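You operate a simulated robot arm through the tools that you are given. There is no shell and no other tool.

Carry out the task below with a simulated robot arm. There is one attempt and no reset: what you move stays moved.

JOB
Measure brass disc 26 and put it in the tray for its size.
Fine: use the black gauge and swing its arm back afterwards.

It is judged by the outcome, as a careful person would: the job done as asked, and still so three seconds after it is handed in. It fails if anything else is knocked over, pushed out of place, dropped, spilled or broken.

ROBOT AND FRAMES
A 7-joint arm with a two-finger parallel gripper, fixed in place. Base frame: the origin is at the foot of the arm, x ahead of it, y to its left, z up; the work surface is at about z = 4. Lengths are in mm, angles in rad, forces in N, time in s.
With the tool pointing down near the work surface it reaches from about 220 to 580 mm from the base axis. Its first joint turns from -1.152 to 1.152 rad. Payload 2.5 kg.
The TCP is the grasp point between the finger pads, 23 mm short of the fingertips. In the tool frame z runs along the fingers and y along their closing line. Largest opening 94 mm; finger width 38, thickness 10; the body of the gripper, 54 by 96 mm, starts 39 mm behind the TCP.
Orientation is that of the tool frame in the base frame, as a unit quaternion [w, x, y, z]. With the fingers straight down and closing along the base's y, the tool's x points along the base's -x, its y along +y and its z along -z.

CONTROLS
- The arm moves only by the tool step_arm. Its argument "series" is one flat list of numbers, 7 for each row, row after row: the shift along the tool's x, y, z in units of 20 mm (1.0 is 20 mm), then the turn, a rotation vector about the tool's x, y, z in units of 4 degrees (1.0 is 4 degrees), then the opening, from 0 (shut) to 1 (fully open). In form: [x, y, z, wx, wy, wz, gripper, x, y, z, wx, wy, wz, gripper, ...]. A call has 1 to 20 rows; each row shifts and turns the commanded pose from where the row before left it, along the tool's axes as they then stand. A call with a number of a shift or a turn outside -1 to 1 is refused whole. A row lasts 0.2 s, in which the tool goes at most 50 mm and 0.15 rad; a call with a longer step from one row to the next is refused whole, and so is a gripper value outside its range. Where a pose cannot be reached the arm comes as near as it can. A force on the tool above 90 N (or 10 N above the force at the start of the call, whichever is more), or a blocked arm, ends the call early, and 0.2 s more pass. The fingers move at their own pace (about 108 mm/s each) and stop on an object; they squeeze with about 39 N. The grip force told is the motor's: it shows also when the fingers shut on nothing. Time passes only in rows, and 0.2 s behind the last, so rows that do not move let the fingers close. The reply holds the time, the measured pose of the TCP, the force on the tool along the base axes, the opening and the grip force, in the units named above and with some noise, with the torque about the TCP (base axes, N m) and any sound that the robot's microphone picked up.
- Cameras (640 x 400 px; columns grow to the right, rows downward): "scene" is fixed at [118.6, -404.9, 570.6]; the picture's right is [0.91, -0.42, 0.00], its down [-0.17, -0.37, -0.91] and it looks along [0.38, 0.83, -0.41] (base axes); focal length 352 px, centre (320, 200). "wrist" rides on the gripper at [86, 16, -74] in the tool frame; the picture's right is [-0.18, 0.98, 0.00], its down [-0.58, -0.11, -0.81] and it looks along [-0.79, -0.15, 0.59] (tool axes); focal length 243 px, centre (320, 200). There is no depth. A picture from a camera that has moved, and an enlarged one, comes with that camera's place and axes in the base frame and with its lens. The place of the scene camera against the robot may be out by one fixed shift of up to 25 mm in any direction.
- snapshot(camera): a new picture of that camera. The clock stands still meanwhile.
- enlarge(camera, box): a new picture of the part [left, top, right, bottom] of that camera's present view, enlarged. The clock stands still meanwhile.
- hand_in(): hands the job in; it is judged then, once.

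Places have to be worked out from the pictures, the camera data and where the tool is seen. Open the gripper and draw the arm clear of the work before you hand the job in, unless the task says otherwise.

The tools are called after "Call:" as a command line: name --argument value ..., lists and objects as JSON in quotes. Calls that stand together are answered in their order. step_arm: Moves the arm, as the interface text tells. Its arguments: {"type":"object","properties":{"series":{"type":"array"}},"required":["series"]} The other tools are called the same way: snapshot (camera) takes a picture; enlarge (camera, box) takes an enlarged picture of a part of a camera's view; hand_in () hands the job in.

At the start:

```text
time: 0.0
position: [249.5, 316.2, 417.7]
tool_rot: [0.0, 0.0, 1.0, 0.0]
wrist_force: [0.1, -0.5, -0.2]
moment: [-0.01, -0.03, 0.01]
grip_width: 94.0
gripper_force: 0.0
```

scene: 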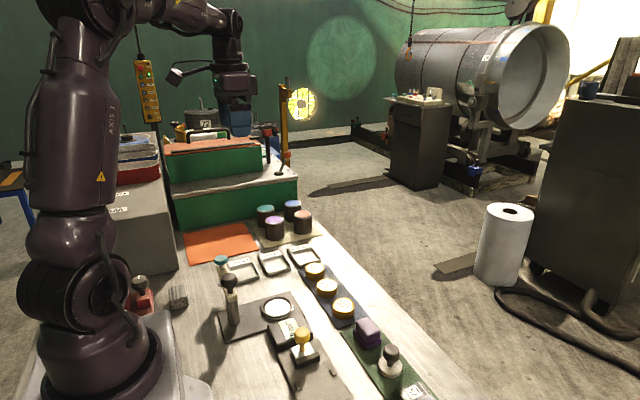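
wrist: 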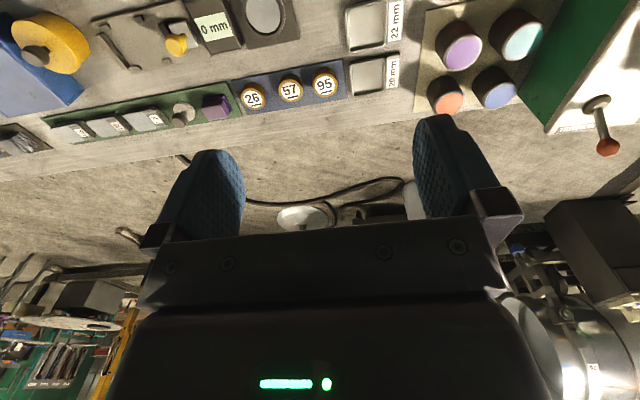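

I start by looking closer at the bench with both cameras, before moving anything.

Call:
enlarge --camera "scene" --box '[180, 220, 340, 320]'

Call:
enlarge --camera "scene" --box '[200, 260, 440, 400]'

Call:
enlarge --camera "wrist" --box '[80, 0, 420, 140]'

```text
4.00 times, centred on (260, 270) of scene
camera zoom: at [118.6, -404.9, 570.6], right [0.91, -0.42, 0.0], down [-0.17, -0.37, -0.91], along [0.38, 0.83, -0.41], focal length 1410 px, centre (560, -80)
```

zoom: 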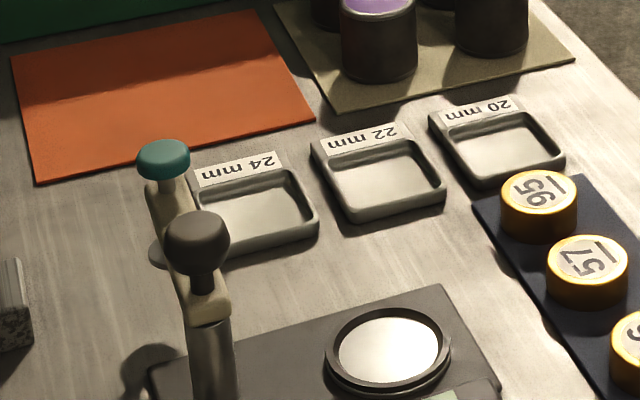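

```text
2.67 times, centred on (320, 330) of scene
camera zoom: at [118.6, -404.9, 570.6], right [0.91, -0.42, 0.0], down [-0.17, -0.37, -0.91], along [0.38, 0.83, -0.41], focal length 940 px, centre (320, -147)
```

zoom: 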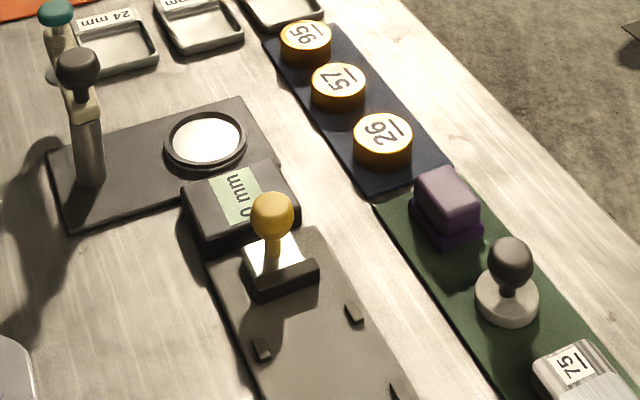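

```text
1.88 times, centred on (250, 70) of wrist
camera zoom: at [163.8, 332.0, 490.5], right [0.18, 0.98, 0.0], down [0.58, -0.11, 0.81], along [0.79, -0.15, -0.59], focal length 457 px, centre (452, 445)
```

zoom: 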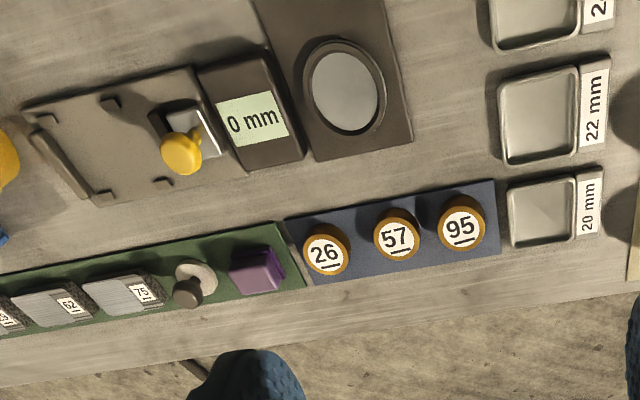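

The wrist view puts disc 26 near (406, 148) and the trays further to the left. The gauge plate with the round seat and the "0 mm" readout is nearer the base. I move high along −y for a better wrist view of the gauge.

Call:
step_arm --series '[0, -1, 0, 0, 0, 0, 1, 0, -1, 0, 0, 0, 0, 1, 0, -1, 0, 0, 0, 0, 1, 0, -1, 0, 0, 0, 0, 1, 0, -1, 0, 0, 0, 0, 1, 0, -1, 0, 0, 0, 0, 1, 0, -1, 0, 0, 0, 0, 1, 0, -1, 0, 0, 0, 0, 1]'

Call:
snapshot --camera "wrist"

Call:
snapshot --camera "scene"

```text
time: 1.8
position: [248.8, 155.9, 418.0]
tool_rot: [0.0, 0.0, 1.0, 0.0]
wrist_force: [0.1, -0.3, -1.1]
moment: [0.03, -0.06, 0.0]
grip_width: 94.0
gripper_force: 0.0
```

```text
taken
camera wrist: at [163.3, 171.5, 490.6], right [0.18, 0.98, 0.0], down [0.58, -0.11, 0.81], along [0.79, -0.15, -0.59], focal length 243 px, centre (320, 200)
```

wrist: 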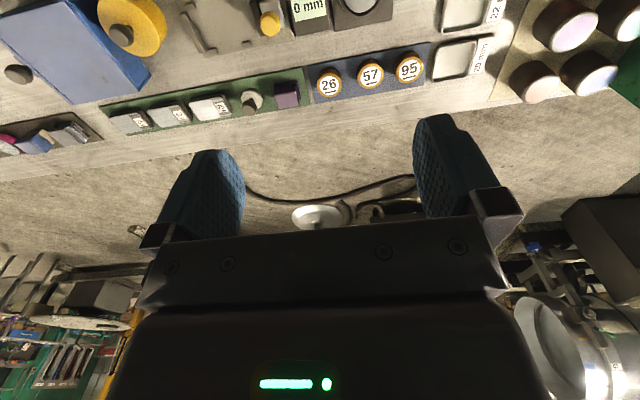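

```text
taken
```

scene: 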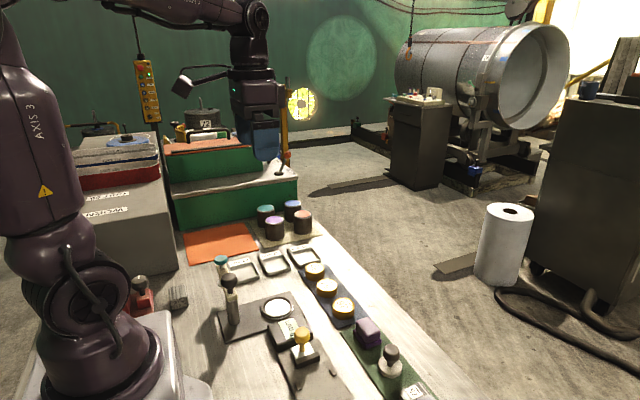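

To get a straight-down view I tilt the tool about its y axis by about 44° and move forward, staying high.

Call:
step_arm --series '[0, 0, 0, 0, 1, 0, 1, 0, 0, 0, 0, 1, 0, 1, 0, 0, 0, 0, 1, 0, 1, 0, 0, 0, 0, 1, 0, 1, 0, 0, 0, 0, 1, 0, 1, 0, 0, 0, 0, 1, 0, 1, 0, 0, 0, 0, 1, 0, 1, 0, 0, 0, 0, 1, 0, 1, 0, 0, 0, 0, 1, 0, 1, 0, 0, 0, 0, 1, 0, 1, 0, 0, 0, 0, 1, 0, 1, -0.72, 0, -0.695, 0, 0, 0, 1, -0.72, 0, -0.695, 0, 0, 0, 1, -0.72, 0, -0.695, 0, 0, 0, 1, -0.72, 0, -0.695, 0, 0, 0, 1]'

Call:
snapshot --camera "wrist"

```text
time: 5.0
position: [291.0, 155.6, 419.0]
tool_rot: [-0.374, 0.001, 0.927, 0.001]
wrist_force: [-0.9, 0.8, 0.3]
moment: [0.02, 0.0, -0.03]
grip_width: 93.9
gripper_force: 0.0
out of reach, approached as far as the arm can: row 14, 15
```

```text
taken
camera wrist: at [279.4, 171.1, 529.8], right [0.13, 0.98, -0.13], down [0.98, -0.11, 0.18], along [0.16, -0.15, -0.98], focal length 243 px, centre (320, 200)
```

wrist: 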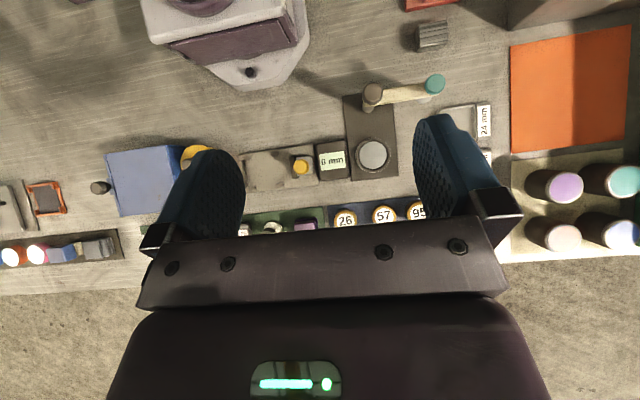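

The whole bench is visible from above now; I enlarge the gauge, the trays, and the far-right blue device.

Call:
enlarge --camera "wrist" --box '[230, 60, 460, 200]'

Call:
enlarge --camera "wrist" --box '[0, 120, 250, 280]'

Call:
enlarge --camera "scene" --box '[200, 240, 300, 360]'

Call:
enlarge --camera "scene" --box '[260, 300, 420, 400]'

```text
2.78 times, centred on (345, 130) of wrist
camera zoom: at [279.4, 171.1, 529.8], right [0.13, 0.98, -0.13], down [0.98, -0.11, 0.18], along [0.16, -0.15, -0.98], focal length 675 px, centre (250, 395)
```

zoom: 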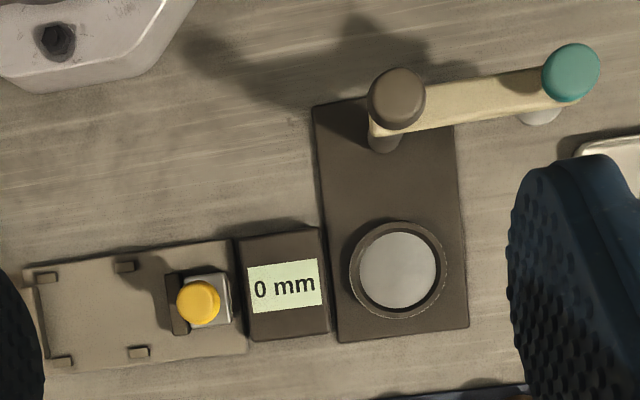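

```text
2.50 times, centred on (125, 200) of wrist
camera zoom: at [279.4, 171.1, 529.8], right [0.13, 0.98, -0.13], down [0.98, -0.11, 0.18], along [0.16, -0.15, -0.98], focal length 606 px, centre (808, 200)
```

zoom: 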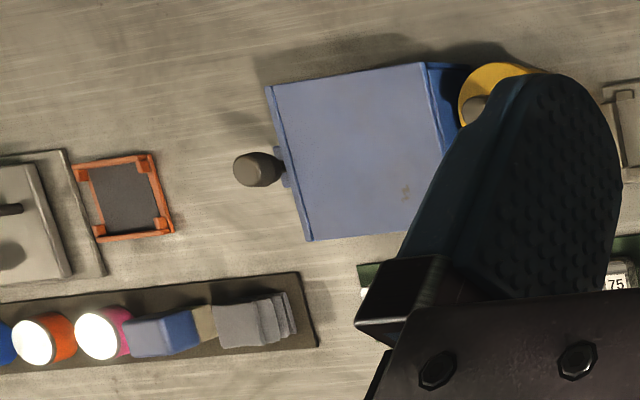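

```text
3.33 times, centred on (250, 300) of scene
camera zoom: at [118.6, -404.9, 570.6], right [0.91, -0.42, 0.0], down [-0.17, -0.37, -0.91], along [0.38, 0.83, -0.41], focal length 1175 px, centre (553, -133)
```

zoom: 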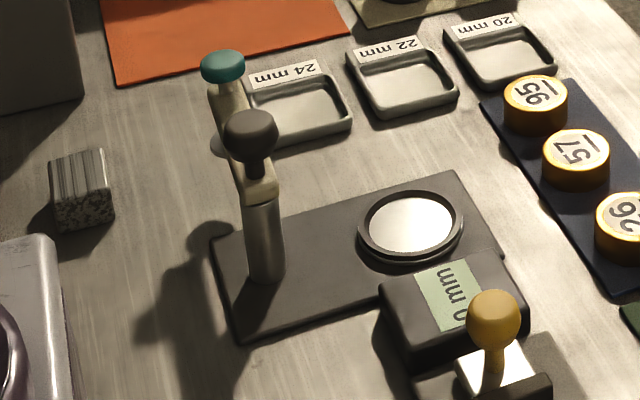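

```text
4.00 times, centred on (340, 350) of scene
camera zoom: at [118.6, -404.9, 570.6], right [0.91, -0.42, 0.0], down [-0.17, -0.37, -0.91], along [0.38, 0.83, -0.41], focal length 1410 px, centre (240, -400)
```

zoom: 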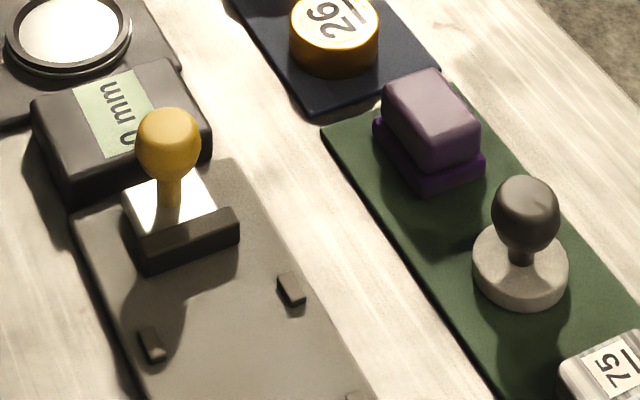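

From this view I judge: seat about (283, 215), gauge post about (190, 214), teal arm end about (188, 310) at z≈115, disc 26 about (408, 143). I take the tilt back out and then check the pose.

Call:
step_arm --series '[0, 0, 0, 0, -1, 0, 1, 0, 0, 0, 0, -1, 0, 1, 0, 0, 0, 0, -1, 0, 1, 0, 0, 0, 0, -1, 0, 1, 0, 0, 0, 0, -1, 0, 1, 0, 0, 0, 0, -1, 0, 1, 0, 0, 0, 0, -1, 0, 1, 0, 0, 0, 0, -1, 0, 1, 0, 0, 0, 0, -1, 0, 1, 0, 0, 0, 0, -1, 0, 1, 0, 0, 0, 0, -1, 0, 1, 0, 0, 0, 0, 0, 0, 1]'

```text
time: 7.6
position: [290.6, 155.7, 417.3]
tool_rot: [-0.001, -0.001, 1.0, 0.0]
wrist_force: [0.6, -0.3, 0.3]
moment: [0.03, 0.02, 0.01]
grip_width: 94.0
gripper_force: 0.0
```

The tool is vertical again at (291, 156, 417). I now turn the gripper about its axis so it will close along x, and descend a little at the same time, staying well above everything.

Call:
step_arm --series '[0, 0, 0.5, 0, 0, 1, 1, 0, 0, 0.5, 0, 0, 1, 1, 0, 0, 0.5, 0, 0, 1, 1, 0, 0, 0.5, 0, 0, 1, 1, 0, 0, 0.5, 0, 0, 1, 1, 0, 0, 0.5, 0, 0, 1, 1, 0, 0, 0.5, 0, 0, 1, 1, 0, 0, 0.5, 0, 0, 1, 1, 0, 0, 0.5, 0, 0, 1, 1, 0, 0, 0.5, 0, 0, 1, 1, 0, 0, 0.5, 0, 0, 1, 1, 0, 0, 0.5, 0, 0, 1, 1, 0, 0, 0.5, 0, 0, 1, 1, 0, 0, 0.5, 0, 0, 1, 1, 0, 0, 0.5, 0, 0, 1, 1, 0, 0, 0.5, 0, 0, 1, 1, 0, 0, 0, 0, 0, 1, 1, 0, 0, 0, 0, 0, 1, 1, 0, 0, 0, 0, 0, 1, 1, 0, 0, 0, 0, 0, 1, 1]'

Call:
snapshot --camera "wrist"

```text
time: 11.8
position: [290.2, 155.0, 259.2]
tool_rot: [0.0, 0.643, 0.766, 0.0]
wrist_force: [0.3, 0.5, 0.2]
moment: [0.0, 0.01, -0.04]
grip_width: 93.9
gripper_force: 0.1
```

```text
taken
camera wrist: at [290.6, 242.7, 331.0], right [1.0, -0.01, 0.0], down [-0.01, -0.59, 0.81], along [-0.01, -0.81, -0.59], focal length 243 px, centre (320, 200)
```

wrist: 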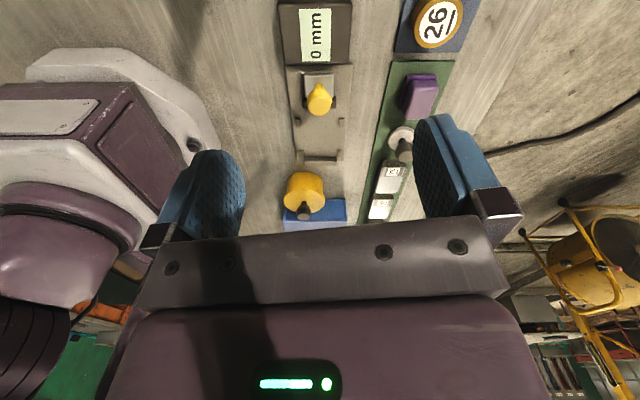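

The turn works. I finish the 90°, and move over disc 26 at about z=205 so the wrist camera sees it directly below.

Call:
step_arm --series '[0, 0, 0, 0, 0, 1, 1, 0, 0, 0, 0, 0, 1, 1, 0, 0, 0, 0, 0, 0.5, 1, -0.1, 0.98, 0.45, 0, 0, 0, 1, -0.1, 0.98, 0.45, 0, 0, 0, 1, -0.1, 0.98, 0.45, 0, 0, 0, 1, -0.1, 0.98, 0.45, 0, 0, 0, 1, -0.1, 0.98, 0.45, 0, 0, 0, 1, -0.1, 0.98, 0.45, 0, 0, 0, 1, 0, 0, 0, 0, 0, 0, 1]'

Call:
snapshot --camera "wrist"

Call:
snapshot --camera "scene"

```text
time: 14.0
position: [407.9, 143.2, 203.7]
tool_rot: [0.0, 0.708, 0.707, 0.0]
wrist_force: [-0.1, 0.8, 0.1]
moment: [-0.02, -0.03, -0.03]
grip_width: 94.1
gripper_force: 0.0
```

```text
taken
camera wrist: at [423.7, 229.4, 277.0], right [0.98, -0.18, 0.0], down [-0.11, -0.58, 0.81], along [-0.15, -0.79, -0.59], focal length 243 px, centre (320, 200)
```

wrist: 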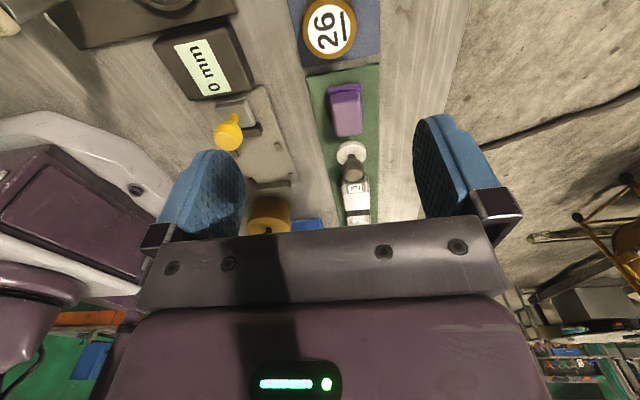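

```text
taken
```

scene: 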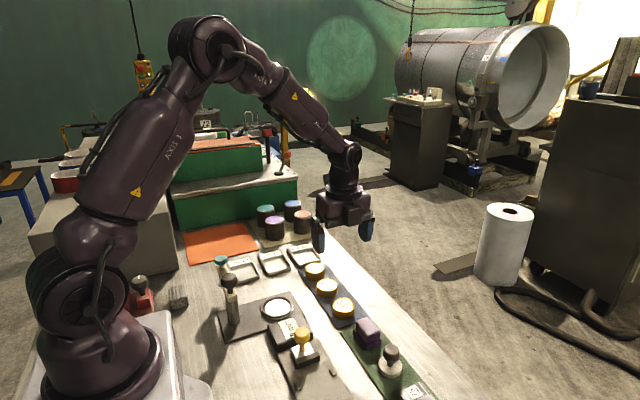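

Disc 26 is visible just below the gripper. I enlarge it for a careful position fix.

Call:
enlarge --camera "wrist" --box '[270, 0, 400, 80]'

Call:
enlarge --camera "scene" --box '[290, 200, 400, 330]'

```text
4.92 times, centred on (335, 40) of wrist
camera zoom: at [423.7, 229.4, 277.0], right [0.98, -0.18, 0.0], down [-0.11, -0.58, 0.81], along [-0.15, -0.79, -0.59], focal length 1194 px, centre (246, 988)
```

zoom: 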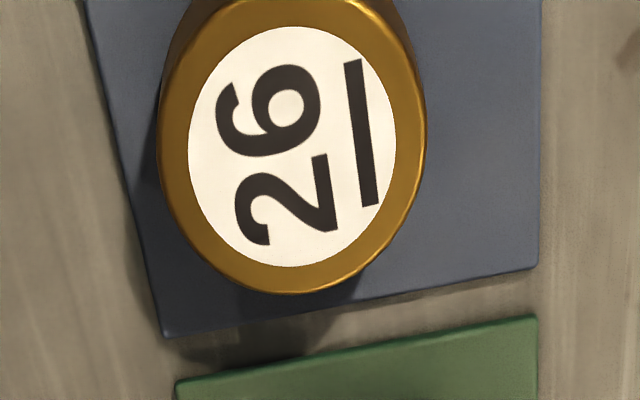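

```text
3.08 times, centred on (345, 265) of scene
camera zoom: at [118.6, -404.9, 570.6], right [0.91, -0.42, 0.0], down [-0.17, -0.37, -0.91], along [0.38, 0.83, -0.41], focal length 1084 px, centre (243, 0)
```

zoom: 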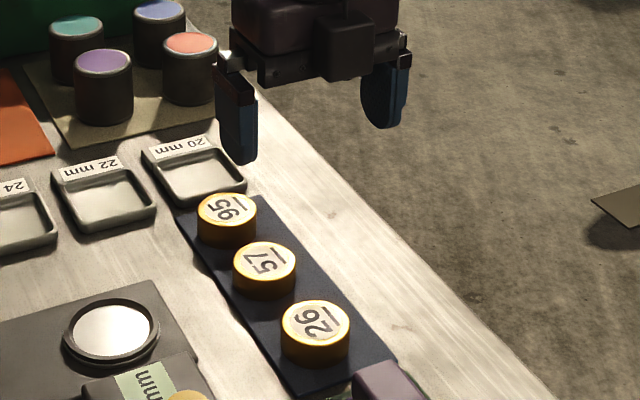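

The close view gives disc 26 at about (416, 146) with its top at z≈28–30. I move over it and descend to z≈110 for a second fix.

Call:
step_arm --series '[0.028, 0.086, 0.94, 0, 0, 0, 1, 0.028, 0.086, 0.94, 0, 0, 0, 1, 0.028, 0.086, 0.94, 0, 0, 0, 1, 0.028, 0.086, 0.94, 0, 0, 0, 1, 0.028, 0.086, 0.94, 0, 0, 0, 1, 0, 0, 0, 0, 0, 0, 1]'

Call:
snapshot --camera "wrist"

Call:
enlarge --camera "wrist" --box '[240, 30, 420, 150]'

Call:
enlarge --camera "scene" --box '[280, 200, 420, 340]'

```text
time: 15.4
position: [415.9, 146.0, 110.5]
tool_rot: [0.001, 0.707, 0.707, 0.0]
wrist_force: [0.0, 0.6, -0.4]
moment: [0.03, 0.02, -0.03]
grip_width: 93.8
gripper_force: 0.1
```

```text
taken
camera wrist: at [431.7, 232.1, 183.4], right [0.98, -0.18, 0.0], down [-0.11, -0.58, 0.81], along [-0.15, -0.79, -0.59], focal length 243 px, centre (320, 200)
```

wrist: 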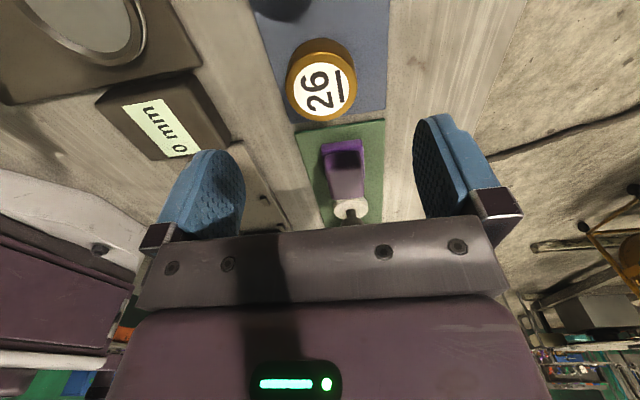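

```text
3.33 times, centred on (330, 90) of wrist
camera zoom: at [431.7, 232.1, 183.4], right [0.98, -0.18, 0.0], down [-0.11, -0.58, 0.81], along [-0.15, -0.79, -0.59], focal length 809 px, centre (287, 567)
```

zoom: 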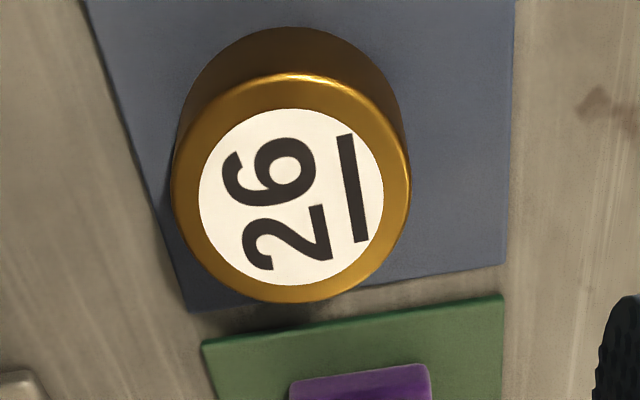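

```text
2.86 times, centred on (350, 270) of scene
camera zoom: at [118.6, -404.9, 570.6], right [0.91, -0.42, 0.0], down [-0.17, -0.37, -0.91], along [0.38, 0.83, -0.41], focal length 1007 px, centre (234, 0)
```

zoom: 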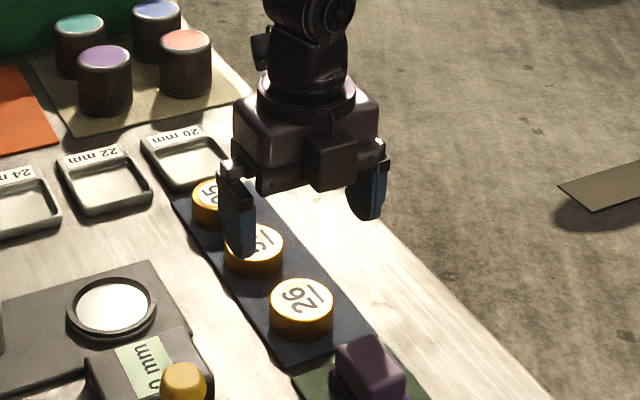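

Both views agree on x = 416.2. For y they give about 144–146, with the top at z≈23–28 and a diameter of about 49 mm. I descend to z≈55 (fingertips just above the disc top) and check the alignment.

Call:
step_arm --series '[-0.02, 0.01, 0.9, 0, 0, 0, 1, -0.02, 0, 0.9, 0, 0, 0, 1, -0.01, 0, 0.9, 0, 0, 0, 1, 0, 0, 0, 0, 0, 0, 1]'

Call:
snapshot --camera "wrist"

Call:
enlarge --camera "scene" --box '[280, 220, 420, 340]'

```text
time: 16.4
position: [416.0, 143.7, 55.4]
tool_rot: [0.001, 0.707, 0.708, 0.001]
wrist_force: [-0.2, -0.1, -0.2]
moment: [-0.01, 0.01, 0.0]
grip_width: 94.0
gripper_force: 0.0
```

```text
taken
camera wrist: at [432.3, 230.9, 128.8], right [0.98, -0.18, 0.0], down [-0.11, -0.58, 0.81], along [-0.15, -0.79, -0.59], focal length 243 px, centre (320, 200)
```

wrist: 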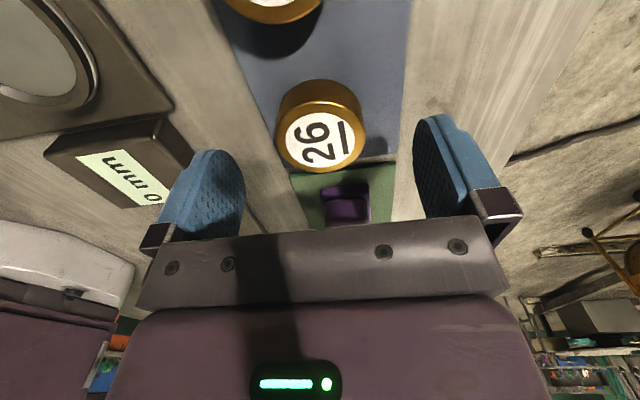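

```text
3.33 times, centred on (350, 280) of scene
camera zoom: at [118.6, -404.9, 570.6], right [0.91, -0.42, 0.0], down [-0.17, -0.37, -0.91], along [0.38, 0.83, -0.41], focal length 1175 px, centre (220, -67)
```

zoom: 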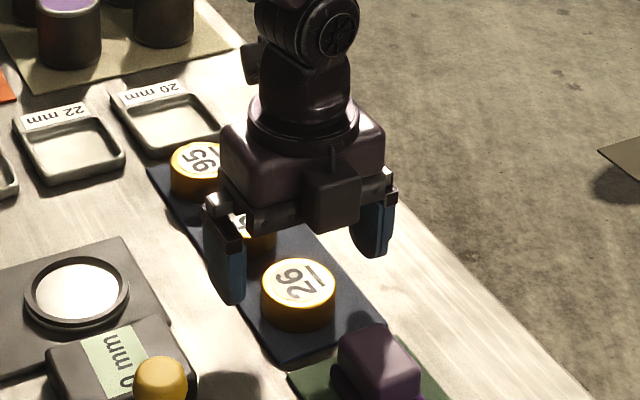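

All three views meet at about (416.2, 143.6) with the top near z≈25, so the gripper is centred. I lower the tips to z≈14, about 8 mm above the disc's underside, so they will clear the seat ring and tray rims later. Then I close.

Call:
step_arm --series '[0, 0.01, 0.46, 0, 0, 0, 1, 0, 0, 0.46, 0, 0, 0, 1, 0, 0, 0, 0, 0, 0, 0.8, 0, 0, 0, 0, 0, 0, 0.65, 0, 0, 0, 0, 0, 0, 0.58, 0, 0, 0, 0, 0, 0, 0.54, 0, 0, 0, 0, 0, 0, 0.3, 0, 0, 0, 0, 0, 0, 0.3]'

Call:
snapshot --camera "wrist"

```text
time: 18.2
position: [416.5, 144.0, 37.4]
tool_rot: [0.0, 0.708, 0.707, 0.0]
wrist_force: [-2.9, 0.3, 0.2]
moment: [-0.07, 0.0, 0.0]
grip_width: 48.5
gripper_force: 39.0
```

```text
taken
camera wrist: at [432.7, 231.2, 110.5], right [0.98, -0.18, 0.0], down [-0.11, -0.58, 0.81], along [-0.15, -0.79, -0.59], focal length 243 px, centre (320, 200)
```

wrist: 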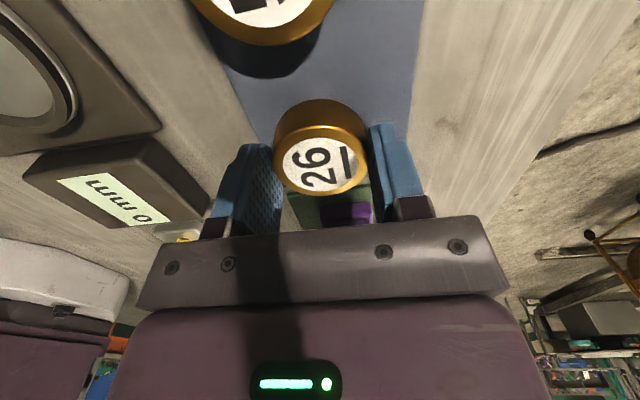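

The disc is gripped at 48.5 mm. I lift it slowly straight up, then move part way toward the seat so the seat stays in view beside the held disc.

Call:
step_arm --series '[0, 0, -0.3, 0, 0, 0, 0.3, 0, 0, -0.6, 0, 0, 0, 0.3, 0, 0, -1, 0, 0, 0, 0.3, 0, 0, -1, 0, 0, 0, 0.3, 0, 0, -1, 0, 0, 0, 0.3, 0, 0, -1, 0, 0, 0, 0.3, 0, 0, -0.7, 0, 0, 0, 0.3, 0.7, -0.66, 0, 0, 0, 0, 0.3, 0.7, -0.66, 0, 0, 0, 0, 0.3, 0.7, -0.66, 0, 0, 0, 0, 0.3, 0.7, -0.66, 0, 0, 0, 0, 0.3, 0.7, -0.66, 0, 0, 0, 0, 0.3, 0, 0, 0, 0, 0, 0, 0.3]'

Call:
snapshot --camera "wrist"

Call:
snapshot --camera "scene"

```text
time: 21.0
position: [351.4, 215.1, 149.0]
tool_rot: [0.0, 0.707, 0.707, -0.001]
wrist_force: [-0.6, 0.6, -3.2]
moment: [0.0, -0.05, 0.02]
grip_width: 48.2
gripper_force: 39.2
```

```text
taken
camera wrist: at [365.8, 301.4, 221.9], right [0.98, -0.18, 0.0], down [-0.11, -0.58, 0.81], along [-0.15, -0.79, -0.59], focal length 243 px, centre (320, 200)
```

wrist: 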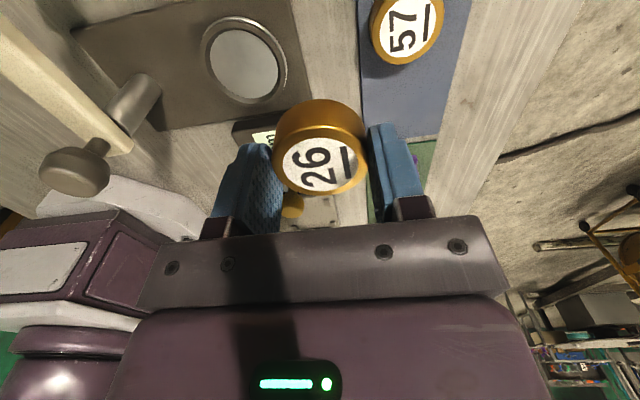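

```text
taken
```

scene: 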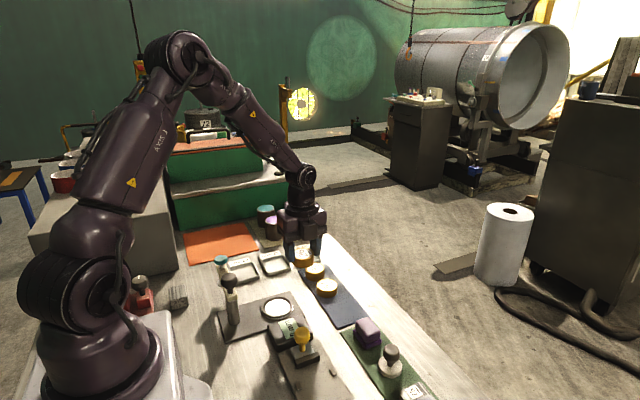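

The disc hangs steadily in the gripper (about 3 N weight). I enlarge the seat in both views to get its centre and ring height.

Call:
enlarge --camera "wrist" --box '[170, 0, 310, 120]'

Call:
enlarge --camera "scene" --box '[200, 240, 340, 350]'

Call:
enlarge --camera "wrist" --box '[0, 0, 200, 210]'

```text
3.33 times, centred on (240, 60) of wrist
camera zoom: at [365.8, 301.4, 221.9], right [0.98, -0.18, 0.0], down [-0.11, -0.58, 0.81], along [-0.15, -0.79, -0.59], focal length 809 px, centre (587, 667)
```

zoom: 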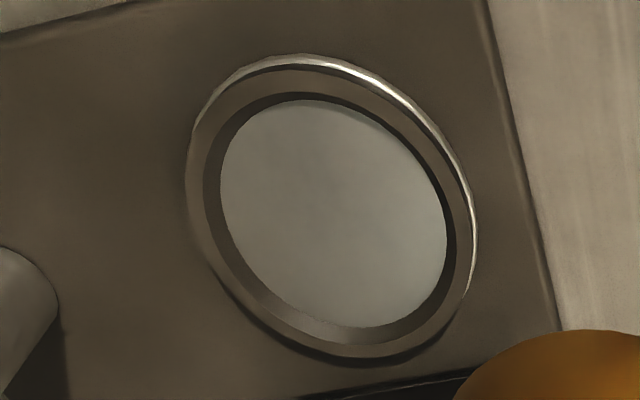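

```text
3.64 times, centred on (270, 295) of scene
camera zoom: at [118.6, -404.8, 570.6], right [0.91, -0.42, 0.0], down [-0.17, -0.37, -0.91], along [0.38, 0.83, -0.41], focal length 1282 px, centre (502, -146)
```

zoom: 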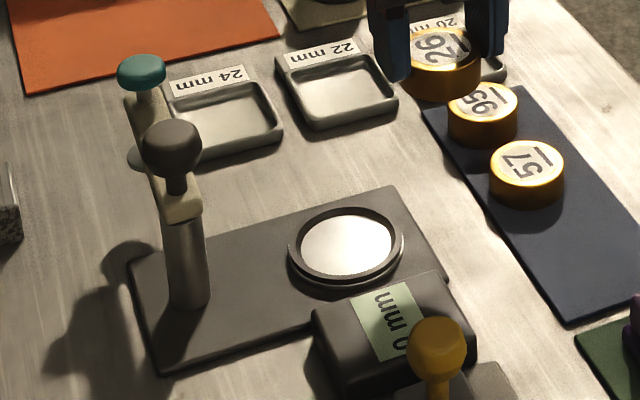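

```text
1.90 times, centred on (100, 105) of wrist
camera zoom: at [365.8, 301.4, 221.9], right [0.98, -0.18, 0.0], down [-0.11, -0.58, 0.81], along [-0.15, -0.79, -0.59], focal length 462 px, centre (739, 381)
```

zoom: 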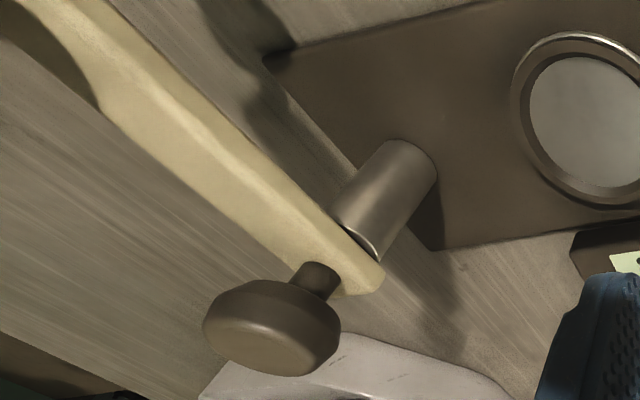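

The seat face is about 55 mm across and centred near (286, 217); the disc is 48.4 mm, so there is about 3.5 mm of play all round. I move above it at the same height, where the seat should show just above the held disc in the picture, and fix the centre again.

Call:
step_arm --series '[0.03, -0.82, 0, 0, 0, 0, 0.3, 0.03, -0.82, 0, 0, 0, 0, 0.3, 0.03, -0.82, 0, 0, 0, 0, 0.3, 0.03, -0.81, 0, 0, 0, 0, 0.3, 0, 0, 0, 0, 0, 0, 0.3, 0, 0, 0, 0, 0, 0, 0.3]'

Call:
snapshot --camera "wrist"

Call:
enlarge --camera "wrist" --box '[240, 0, 400, 100]'

Call:
enlarge --camera "wrist" --box '[240, 100, 400, 200]'

```text
time: 22.4
position: [284.8, 218.4, 149.9]
tool_rot: [0.001, 0.707, 0.707, 0.0]
wrist_force: [0.1, 0.2, -3.8]
moment: [-0.02, 0.0, 0.05]
grip_width: 48.3
gripper_force: 39.0
```

```text
taken
camera wrist: at [300.5, 304.9, 221.7], right [0.98, -0.18, 0.0], down [-0.11, -0.58, 0.81], along [-0.15, -0.79, -0.59], focal length 243 px, centre (320, 200)
```

wrist: 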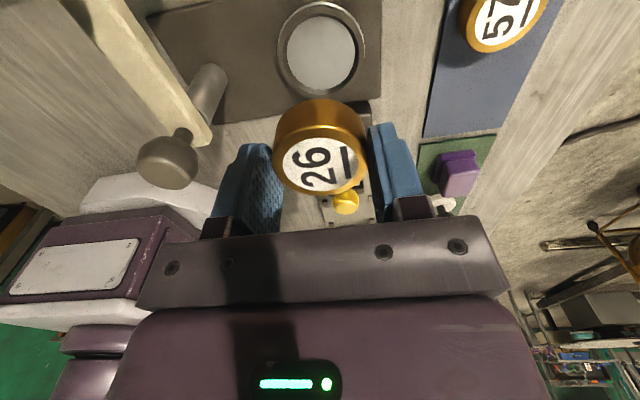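

```text
4.00 times, centred on (320, 50) of wrist
camera zoom: at [300.5, 304.9, 221.7], right [0.98, -0.18, 0.0], down [-0.11, -0.58, 0.81], along [-0.15, -0.79, -0.59], focal length 970 px, centre (320, 800)
```

zoom: 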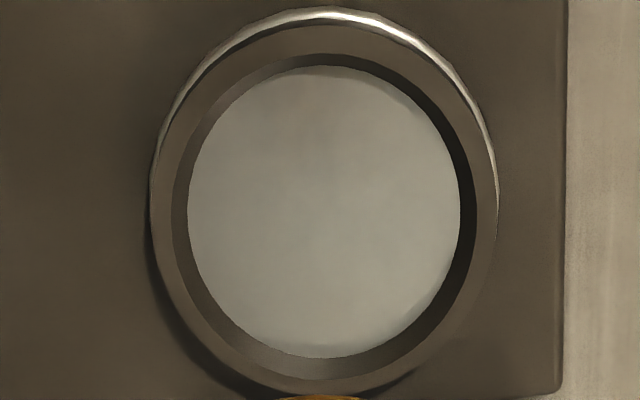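

```text
4.00 times, centred on (320, 150) of wrist
camera zoom: at [300.5, 304.9, 221.7], right [0.98, -0.18, 0.0], down [-0.11, -0.58, 0.81], along [-0.15, -0.79, -0.59], focal length 970 px, centre (320, 400)
```

zoom: 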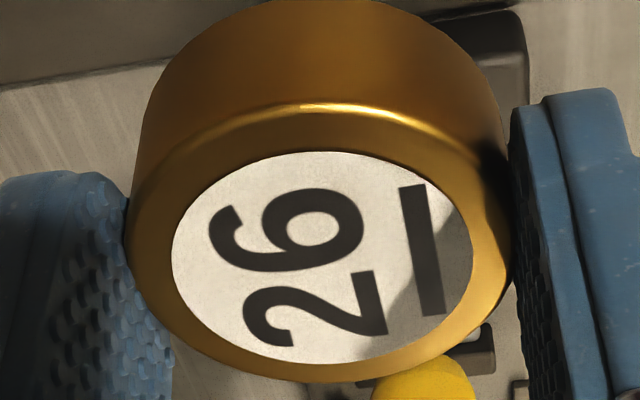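

Two close views agree: the seat centre is about (285, 216), with a chamfered inlet. The held disc's centre sits about 1.2 mm toward −y of the TCP. I correct by that and lower to TCP z≈60, leaving the disc underside about 15 mm above the seat.

Call:
step_arm --series '[-0.055, 0.02, 0.8, 0, 0, 0, 0.3, 0, 0, 0.9, 0, 0, 0, 0.3, 0, 0, 0.9, 0, 0, 0, 0.3, 0, 0, 0.9, 0, 0, 0, 0.3, 0, 0, 0.9, 0, 0, 0, 0.3, 0, 0, 0, 0, 0, 0, 0.3, 0, 0, 0, 0, 0, 0, 0.3]'

Call:
snapshot --camera "wrist"

Call:
enlarge --camera "scene" --box '[210, 230, 340, 340]'

```text
time: 24.0
position: [286.0, 215.7, 61.5]
tool_rot: [0.0, 0.707, 0.707, 0.0]
wrist_force: [-0.6, 0.1, -3.8]
moment: [-0.01, 0.04, -0.01]
grip_width: 48.2
gripper_force: 38.6
```

```text
taken
camera wrist: at [300.6, 301.9, 134.4], right [0.98, -0.18, 0.0], down [-0.11, -0.58, 0.81], along [-0.15, -0.79, -0.59], focal length 243 px, centre (320, 200)
```

wrist: 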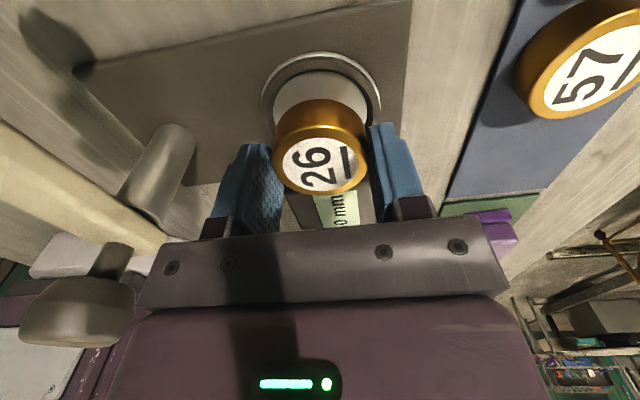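

```text
3.64 times, centred on (275, 285) of scene
camera zoom: at [118.6, -404.9, 570.6], right [0.91, -0.42, 0.0], down [-0.17, -0.37, -0.91], along [0.38, 0.83, -0.41], focal length 1282 px, centre (484, -109)
```

zoom: 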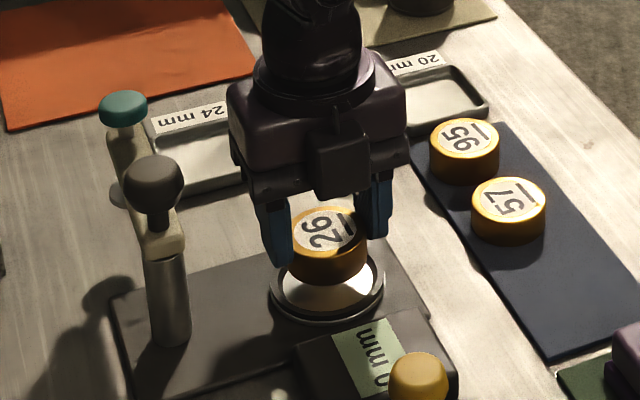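

The disc hangs over the seat. I enlarge this view to check the alignment of disc and ring relative to each other before the last 16 mm.

Call:
enlarge --camera "wrist" --box '[240, 30, 400, 130]'

Call:
enlarge --camera "scene" --box '[270, 270, 330, 330]'

```text
4.00 times, centred on (320, 80) of wrist
camera zoom: at [300.6, 301.9, 134.4], right [0.98, -0.18, 0.0], down [-0.11, -0.58, 0.81], along [-0.15, -0.79, -0.59], focal length 970 px, centre (320, 680)
```

zoom: 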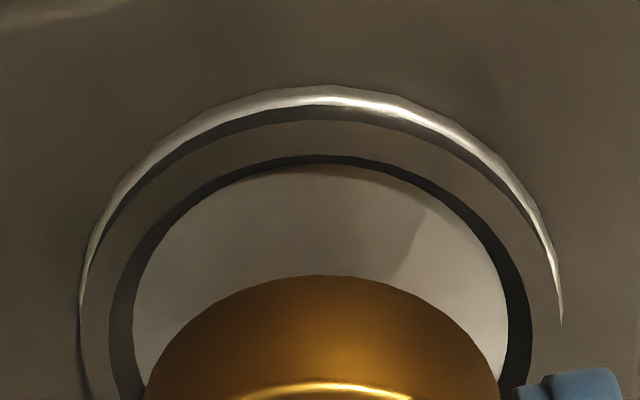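

```text
6.67 times, centred on (300, 300) of scene
camera zoom: at [118.6, -404.9, 570.6], right [0.91, -0.42, 0.0], down [-0.17, -0.37, -0.91], along [0.38, 0.83, -0.41], focal length 2349 px, centre (453, -467)
```

zoom: 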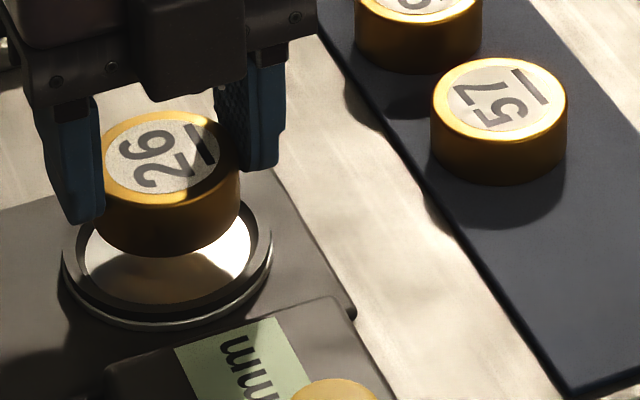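

Relative to the hand, the seat centre is about 2 mm toward +y of the disc centre. I correct by that and go down 12 mm, then check again.

Call:
step_arm --series '[0.1, 0.01, 0, 0, 0, 0, 0.3, 0, 0, 0.2, 0, 0, 0, 0.3, 0, 0, 0.2, 0, 0, 0, 0.3, 0, 0, 0.2, 0, 0, 0, 0.3, 0, 0, 0, 0, 0, 0, 0.3, 0, 0, 0, 0, 0, 0, 0.3]'

Call:
enlarge --camera "wrist" --box '[240, 60, 400, 160]'

Call:
enlarge --camera "scene" --box '[250, 270, 330, 330]'

```text
time: 25.4
position: [284.4, 219.3, 50.5]
tool_rot: [0.0, 0.707, 0.707, 0.001]
wrist_force: [-0.8, -0.7, -4.5]
moment: [0.03, 0.0, 0.02]
grip_width: 48.1
gripper_force: 39.2
```

```text
4.00 times, centred on (320, 110) of wrist
camera zoom: at [300.6, 304.9, 122.5], right [0.98, -0.18, 0.0], down [-0.11, -0.58, 0.81], along [-0.15, -0.79, -0.59], focal length 970 px, centre (320, 560)
```

zoom: 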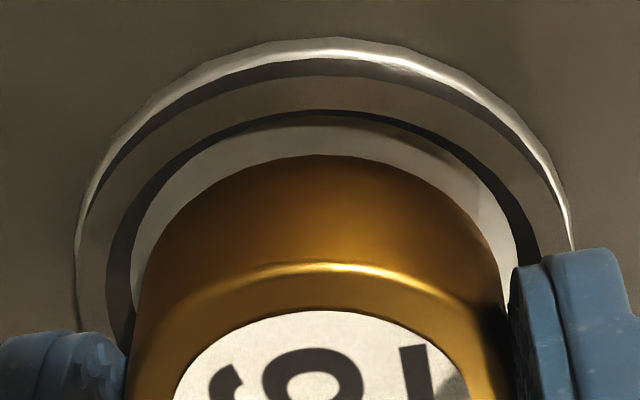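

```text
6.67 times, centred on (290, 300) of scene
camera zoom: at [118.6, -404.9, 570.6], right [0.91, -0.42, 0.0], down [-0.17, -0.37, -0.91], along [0.38, 0.83, -0.41], focal length 2349 px, centre (520, -467)
```

zoom: 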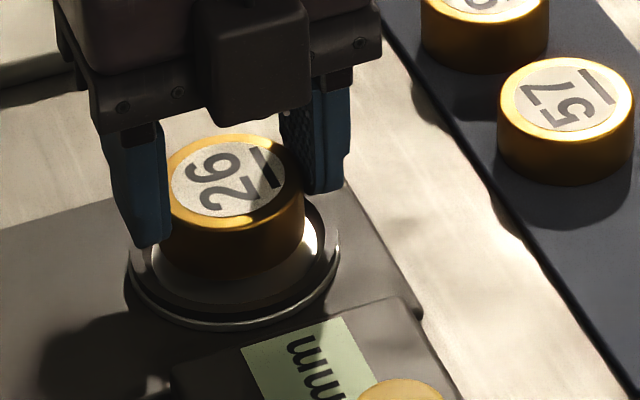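

The disc is now nearly centred, about 1 mm too far toward +y. I correct that and lower in small steps, watching the force.

Call:
step_arm --series '[-0.06, 0, 0, 0, 0, 0, 0.3, 0, 0, 0.1, 0, 0, 0, 0.3, 0, 0, 0.1, 0, 0, 0, 0.3, 0, 0, 0, 0, 0, 0, 0.3]'

Call:
enlarge --camera "wrist" --box '[240, 60, 400, 160]'

```text
time: 26.4
position: [284.9, 218.5, 44.7]
tool_rot: [0.0, 0.707, 0.707, 0.0]
wrist_force: [0.2, -0.4, -2.7]
moment: [0.01, 0.02, 0.02]
grip_width: 48.2
gripper_force: 39.3
```

```text
4.00 times, centred on (320, 110) of wrist
camera zoom: at [301.1, 304.0, 118.4], right [0.98, -0.18, 0.0], down [-0.11, -0.58, 0.81], along [-0.15, -0.79, -0.59], focal length 970 px, centre (320, 560)
```

zoom: 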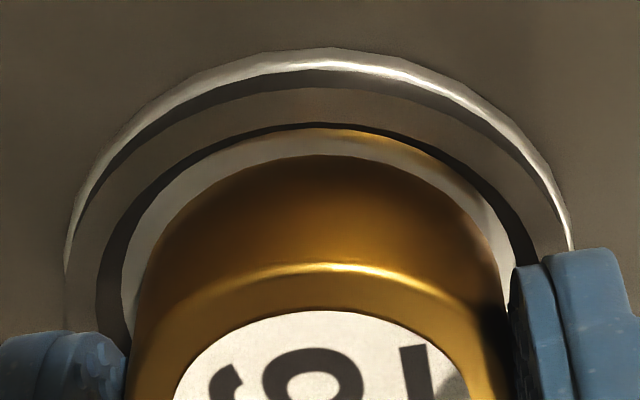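

The disc is centred in the seat now. I lower another 3 mm in 1 mm steps to feel contact.

Call:
step_arm --series '[0, 0, 0.05, 0, 0, 0, 0.3, 0, 0, 0.05, 0, 0, 0, 0.3, 0, 0, 0, 0, 0, 0, 0.3]'

Call:
enlarge --camera "scene" --box '[250, 270, 330, 330]'

```text
time: 27.2
position: [286.0, 217.7, 42.9]
tool_rot: [0.0, 0.707, 0.707, 0.0]
wrist_force: [-1.9, -1.4, 5.6]
moment: [-0.19, 0.04, -0.05]
grip_width: 48.2
gripper_force: 39.0
```

```text
6.67 times, centred on (290, 300) of scene
camera zoom: at [118.6, -404.9, 570.6], right [0.91, -0.42, 0.0], down [-0.17, -0.37, -0.91], along [0.38, 0.83, -0.41], focal length 2349 px, centre (520, -467)
```

zoom: 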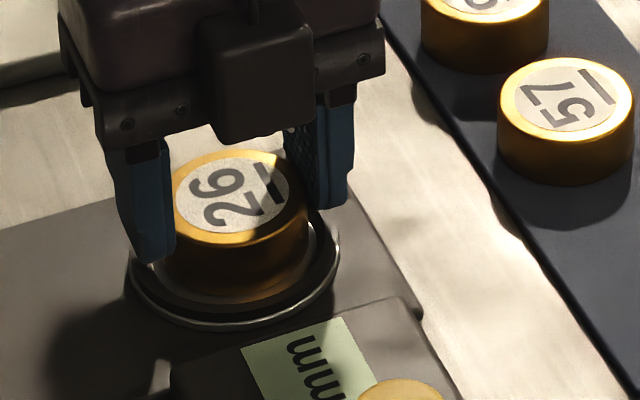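

The force shows contact, so the disc is on the seat face. I open the fingers a little, then rise straight up and look.

Call:
step_arm --series '[0, 0, 0, 0, 0, 0, 0.55, 0, 0, 0, 0, 0, 0, 0.62, 0, 0, 0, 0, 0, 0, 0.66, 0, 0, -0.1, 0, 0, 0, 0.7, 0, 0, -0.4, 0, 0, 0, 0.7, 0, 0, -1, 0, 0, 0, 0.7, 0, 0, -1, 0, 0, 0, 0.7, 0, 0, -1, 0, 0, 0, 0.7, 0, 0, -1, 0, 0, 0, 0.7, 0, 0, -1, 0, 0, 0, 0.7, 0, 0, 0, 0, 0, 0, 0.7]'

Call:
snapshot --camera "wrist"

Call:
enlarge --camera "scene" --box '[210, 240, 340, 340]'

```text
time: 29.6
position: [286.6, 218.3, 152.6]
tool_rot: [0.0, 0.707, 0.707, 0.0]
wrist_force: [0.6, -0.3, 0.3]
moment: [0.0, 0.0, 0.04]
grip_width: 65.6
gripper_force: 0.0
```

```text
taken
camera wrist: at [302.0, 303.7, 226.3], right [0.98, -0.18, 0.0], down [-0.11, -0.58, 0.81], along [-0.15, -0.79, -0.59], focal length 243 px, centre (320, 200)
```

wrist: 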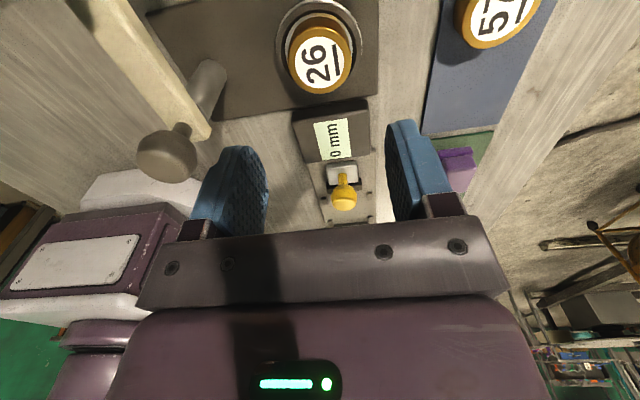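

```text
4.00 times, centred on (275, 290) of scene
camera zoom: at [118.6, -404.9, 570.6], right [0.91, -0.42, 0.0], down [-0.17, -0.37, -0.91], along [0.38, 0.83, -0.41], focal length 1410 px, centre (500, -160)
```

zoom: 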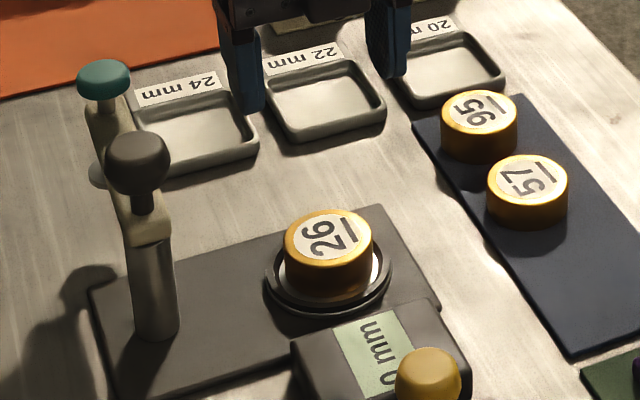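

Disc 26 sits in the seat; the readout still says 0 mm. Now I go up and over to the gauge's swing arm to look at its teal knob from close by.

Call:
step_arm --series '[0, 0, -1, 0, 0, 0, 0.7, 0, 0, -1, 0, 0, 0, 0.7, 0, 0, -1, 0, 0, 0, 0.7, 0, 0, -0.5, 0, 0, 0, 0.7, 0.76, -0.82, 0, 0, 0, 0, 0.7, 0.76, -0.82, 0, 0, 0, 0, 0.7, 0.76, -0.82, 0, 0, 0, 0, 0.7, 0.76, -0.82, 0, 0, 0, 0, 0.7, 0.76, -0.82, 0, 0, 0, 0, 0.7, 0.76, -0.82, 0, 0, 0, 0, 0.7, 0, 0, 0, 0, 0, 0, 0.7, 0, 0, 0, 0, 0, 0, 0.7]'

Call:
snapshot --camera "wrist"

Call:
snapshot --camera "scene"

```text
time: 32.2
position: [187.3, 309.3, 224.1]
tool_rot: [0.0, 0.707, 0.707, 0.0]
wrist_force: [0.6, 0.7, 0.1]
moment: [-0.01, -0.03, -0.03]
grip_width: 65.8
gripper_force: 0.2
```

```text
taken
camera wrist: at [202.9, 394.8, 296.0], right [0.98, -0.18, 0.0], down [-0.11, -0.58, 0.81], along [-0.15, -0.79, -0.59], focal length 243 px, centre (320, 200)
```

wrist: 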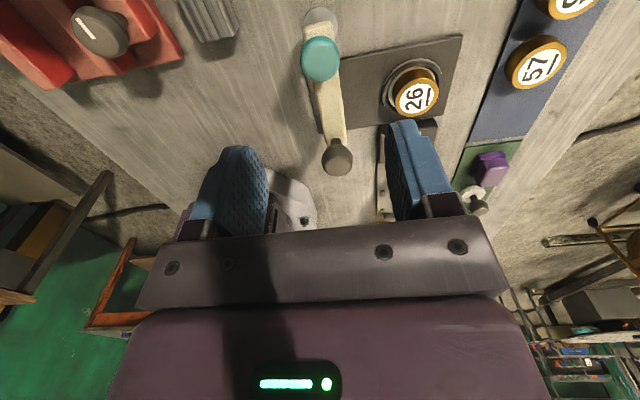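

```text
taken
```

scene: 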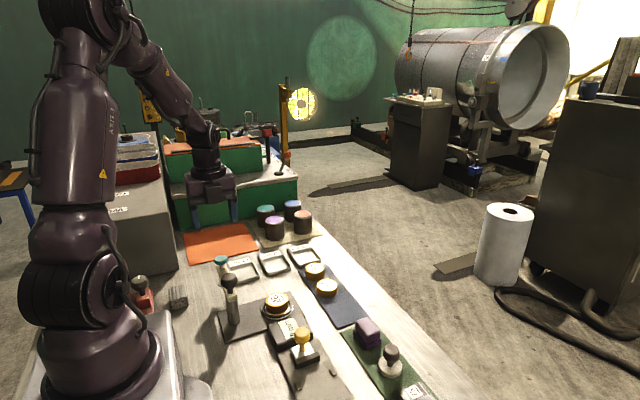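

The arm and its teal knob are in view. I enlarge it to get position, size and heights.

Call:
enlarge --camera "wrist" --box '[270, 0, 470, 180]'

Call:
enlarge --camera "scene" --box '[200, 240, 260, 340]'

```text
2.22 times, centred on (370, 90) of wrist
camera zoom: at [202.9, 394.8, 296.0], right [0.98, -0.18, 0.0], down [-0.11, -0.58, 0.81], along [-0.15, -0.79, -0.59], focal length 539 px, centre (209, 444)
```

zoom: 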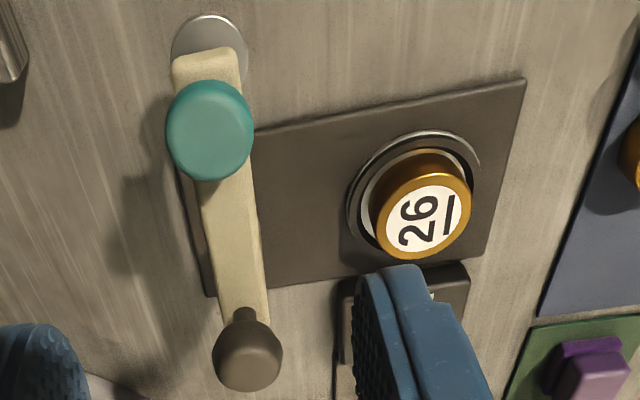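

```text
4.00 times, centred on (230, 290) of scene
camera zoom: at [118.6, -404.9, 570.6], right [0.91, -0.42, 0.0], down [-0.17, -0.37, -0.91], along [0.38, 0.83, -0.41], focal length 1410 px, centre (680, -160)
```

zoom: 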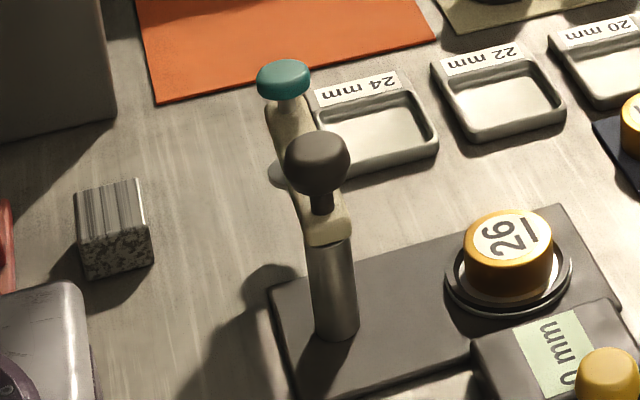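

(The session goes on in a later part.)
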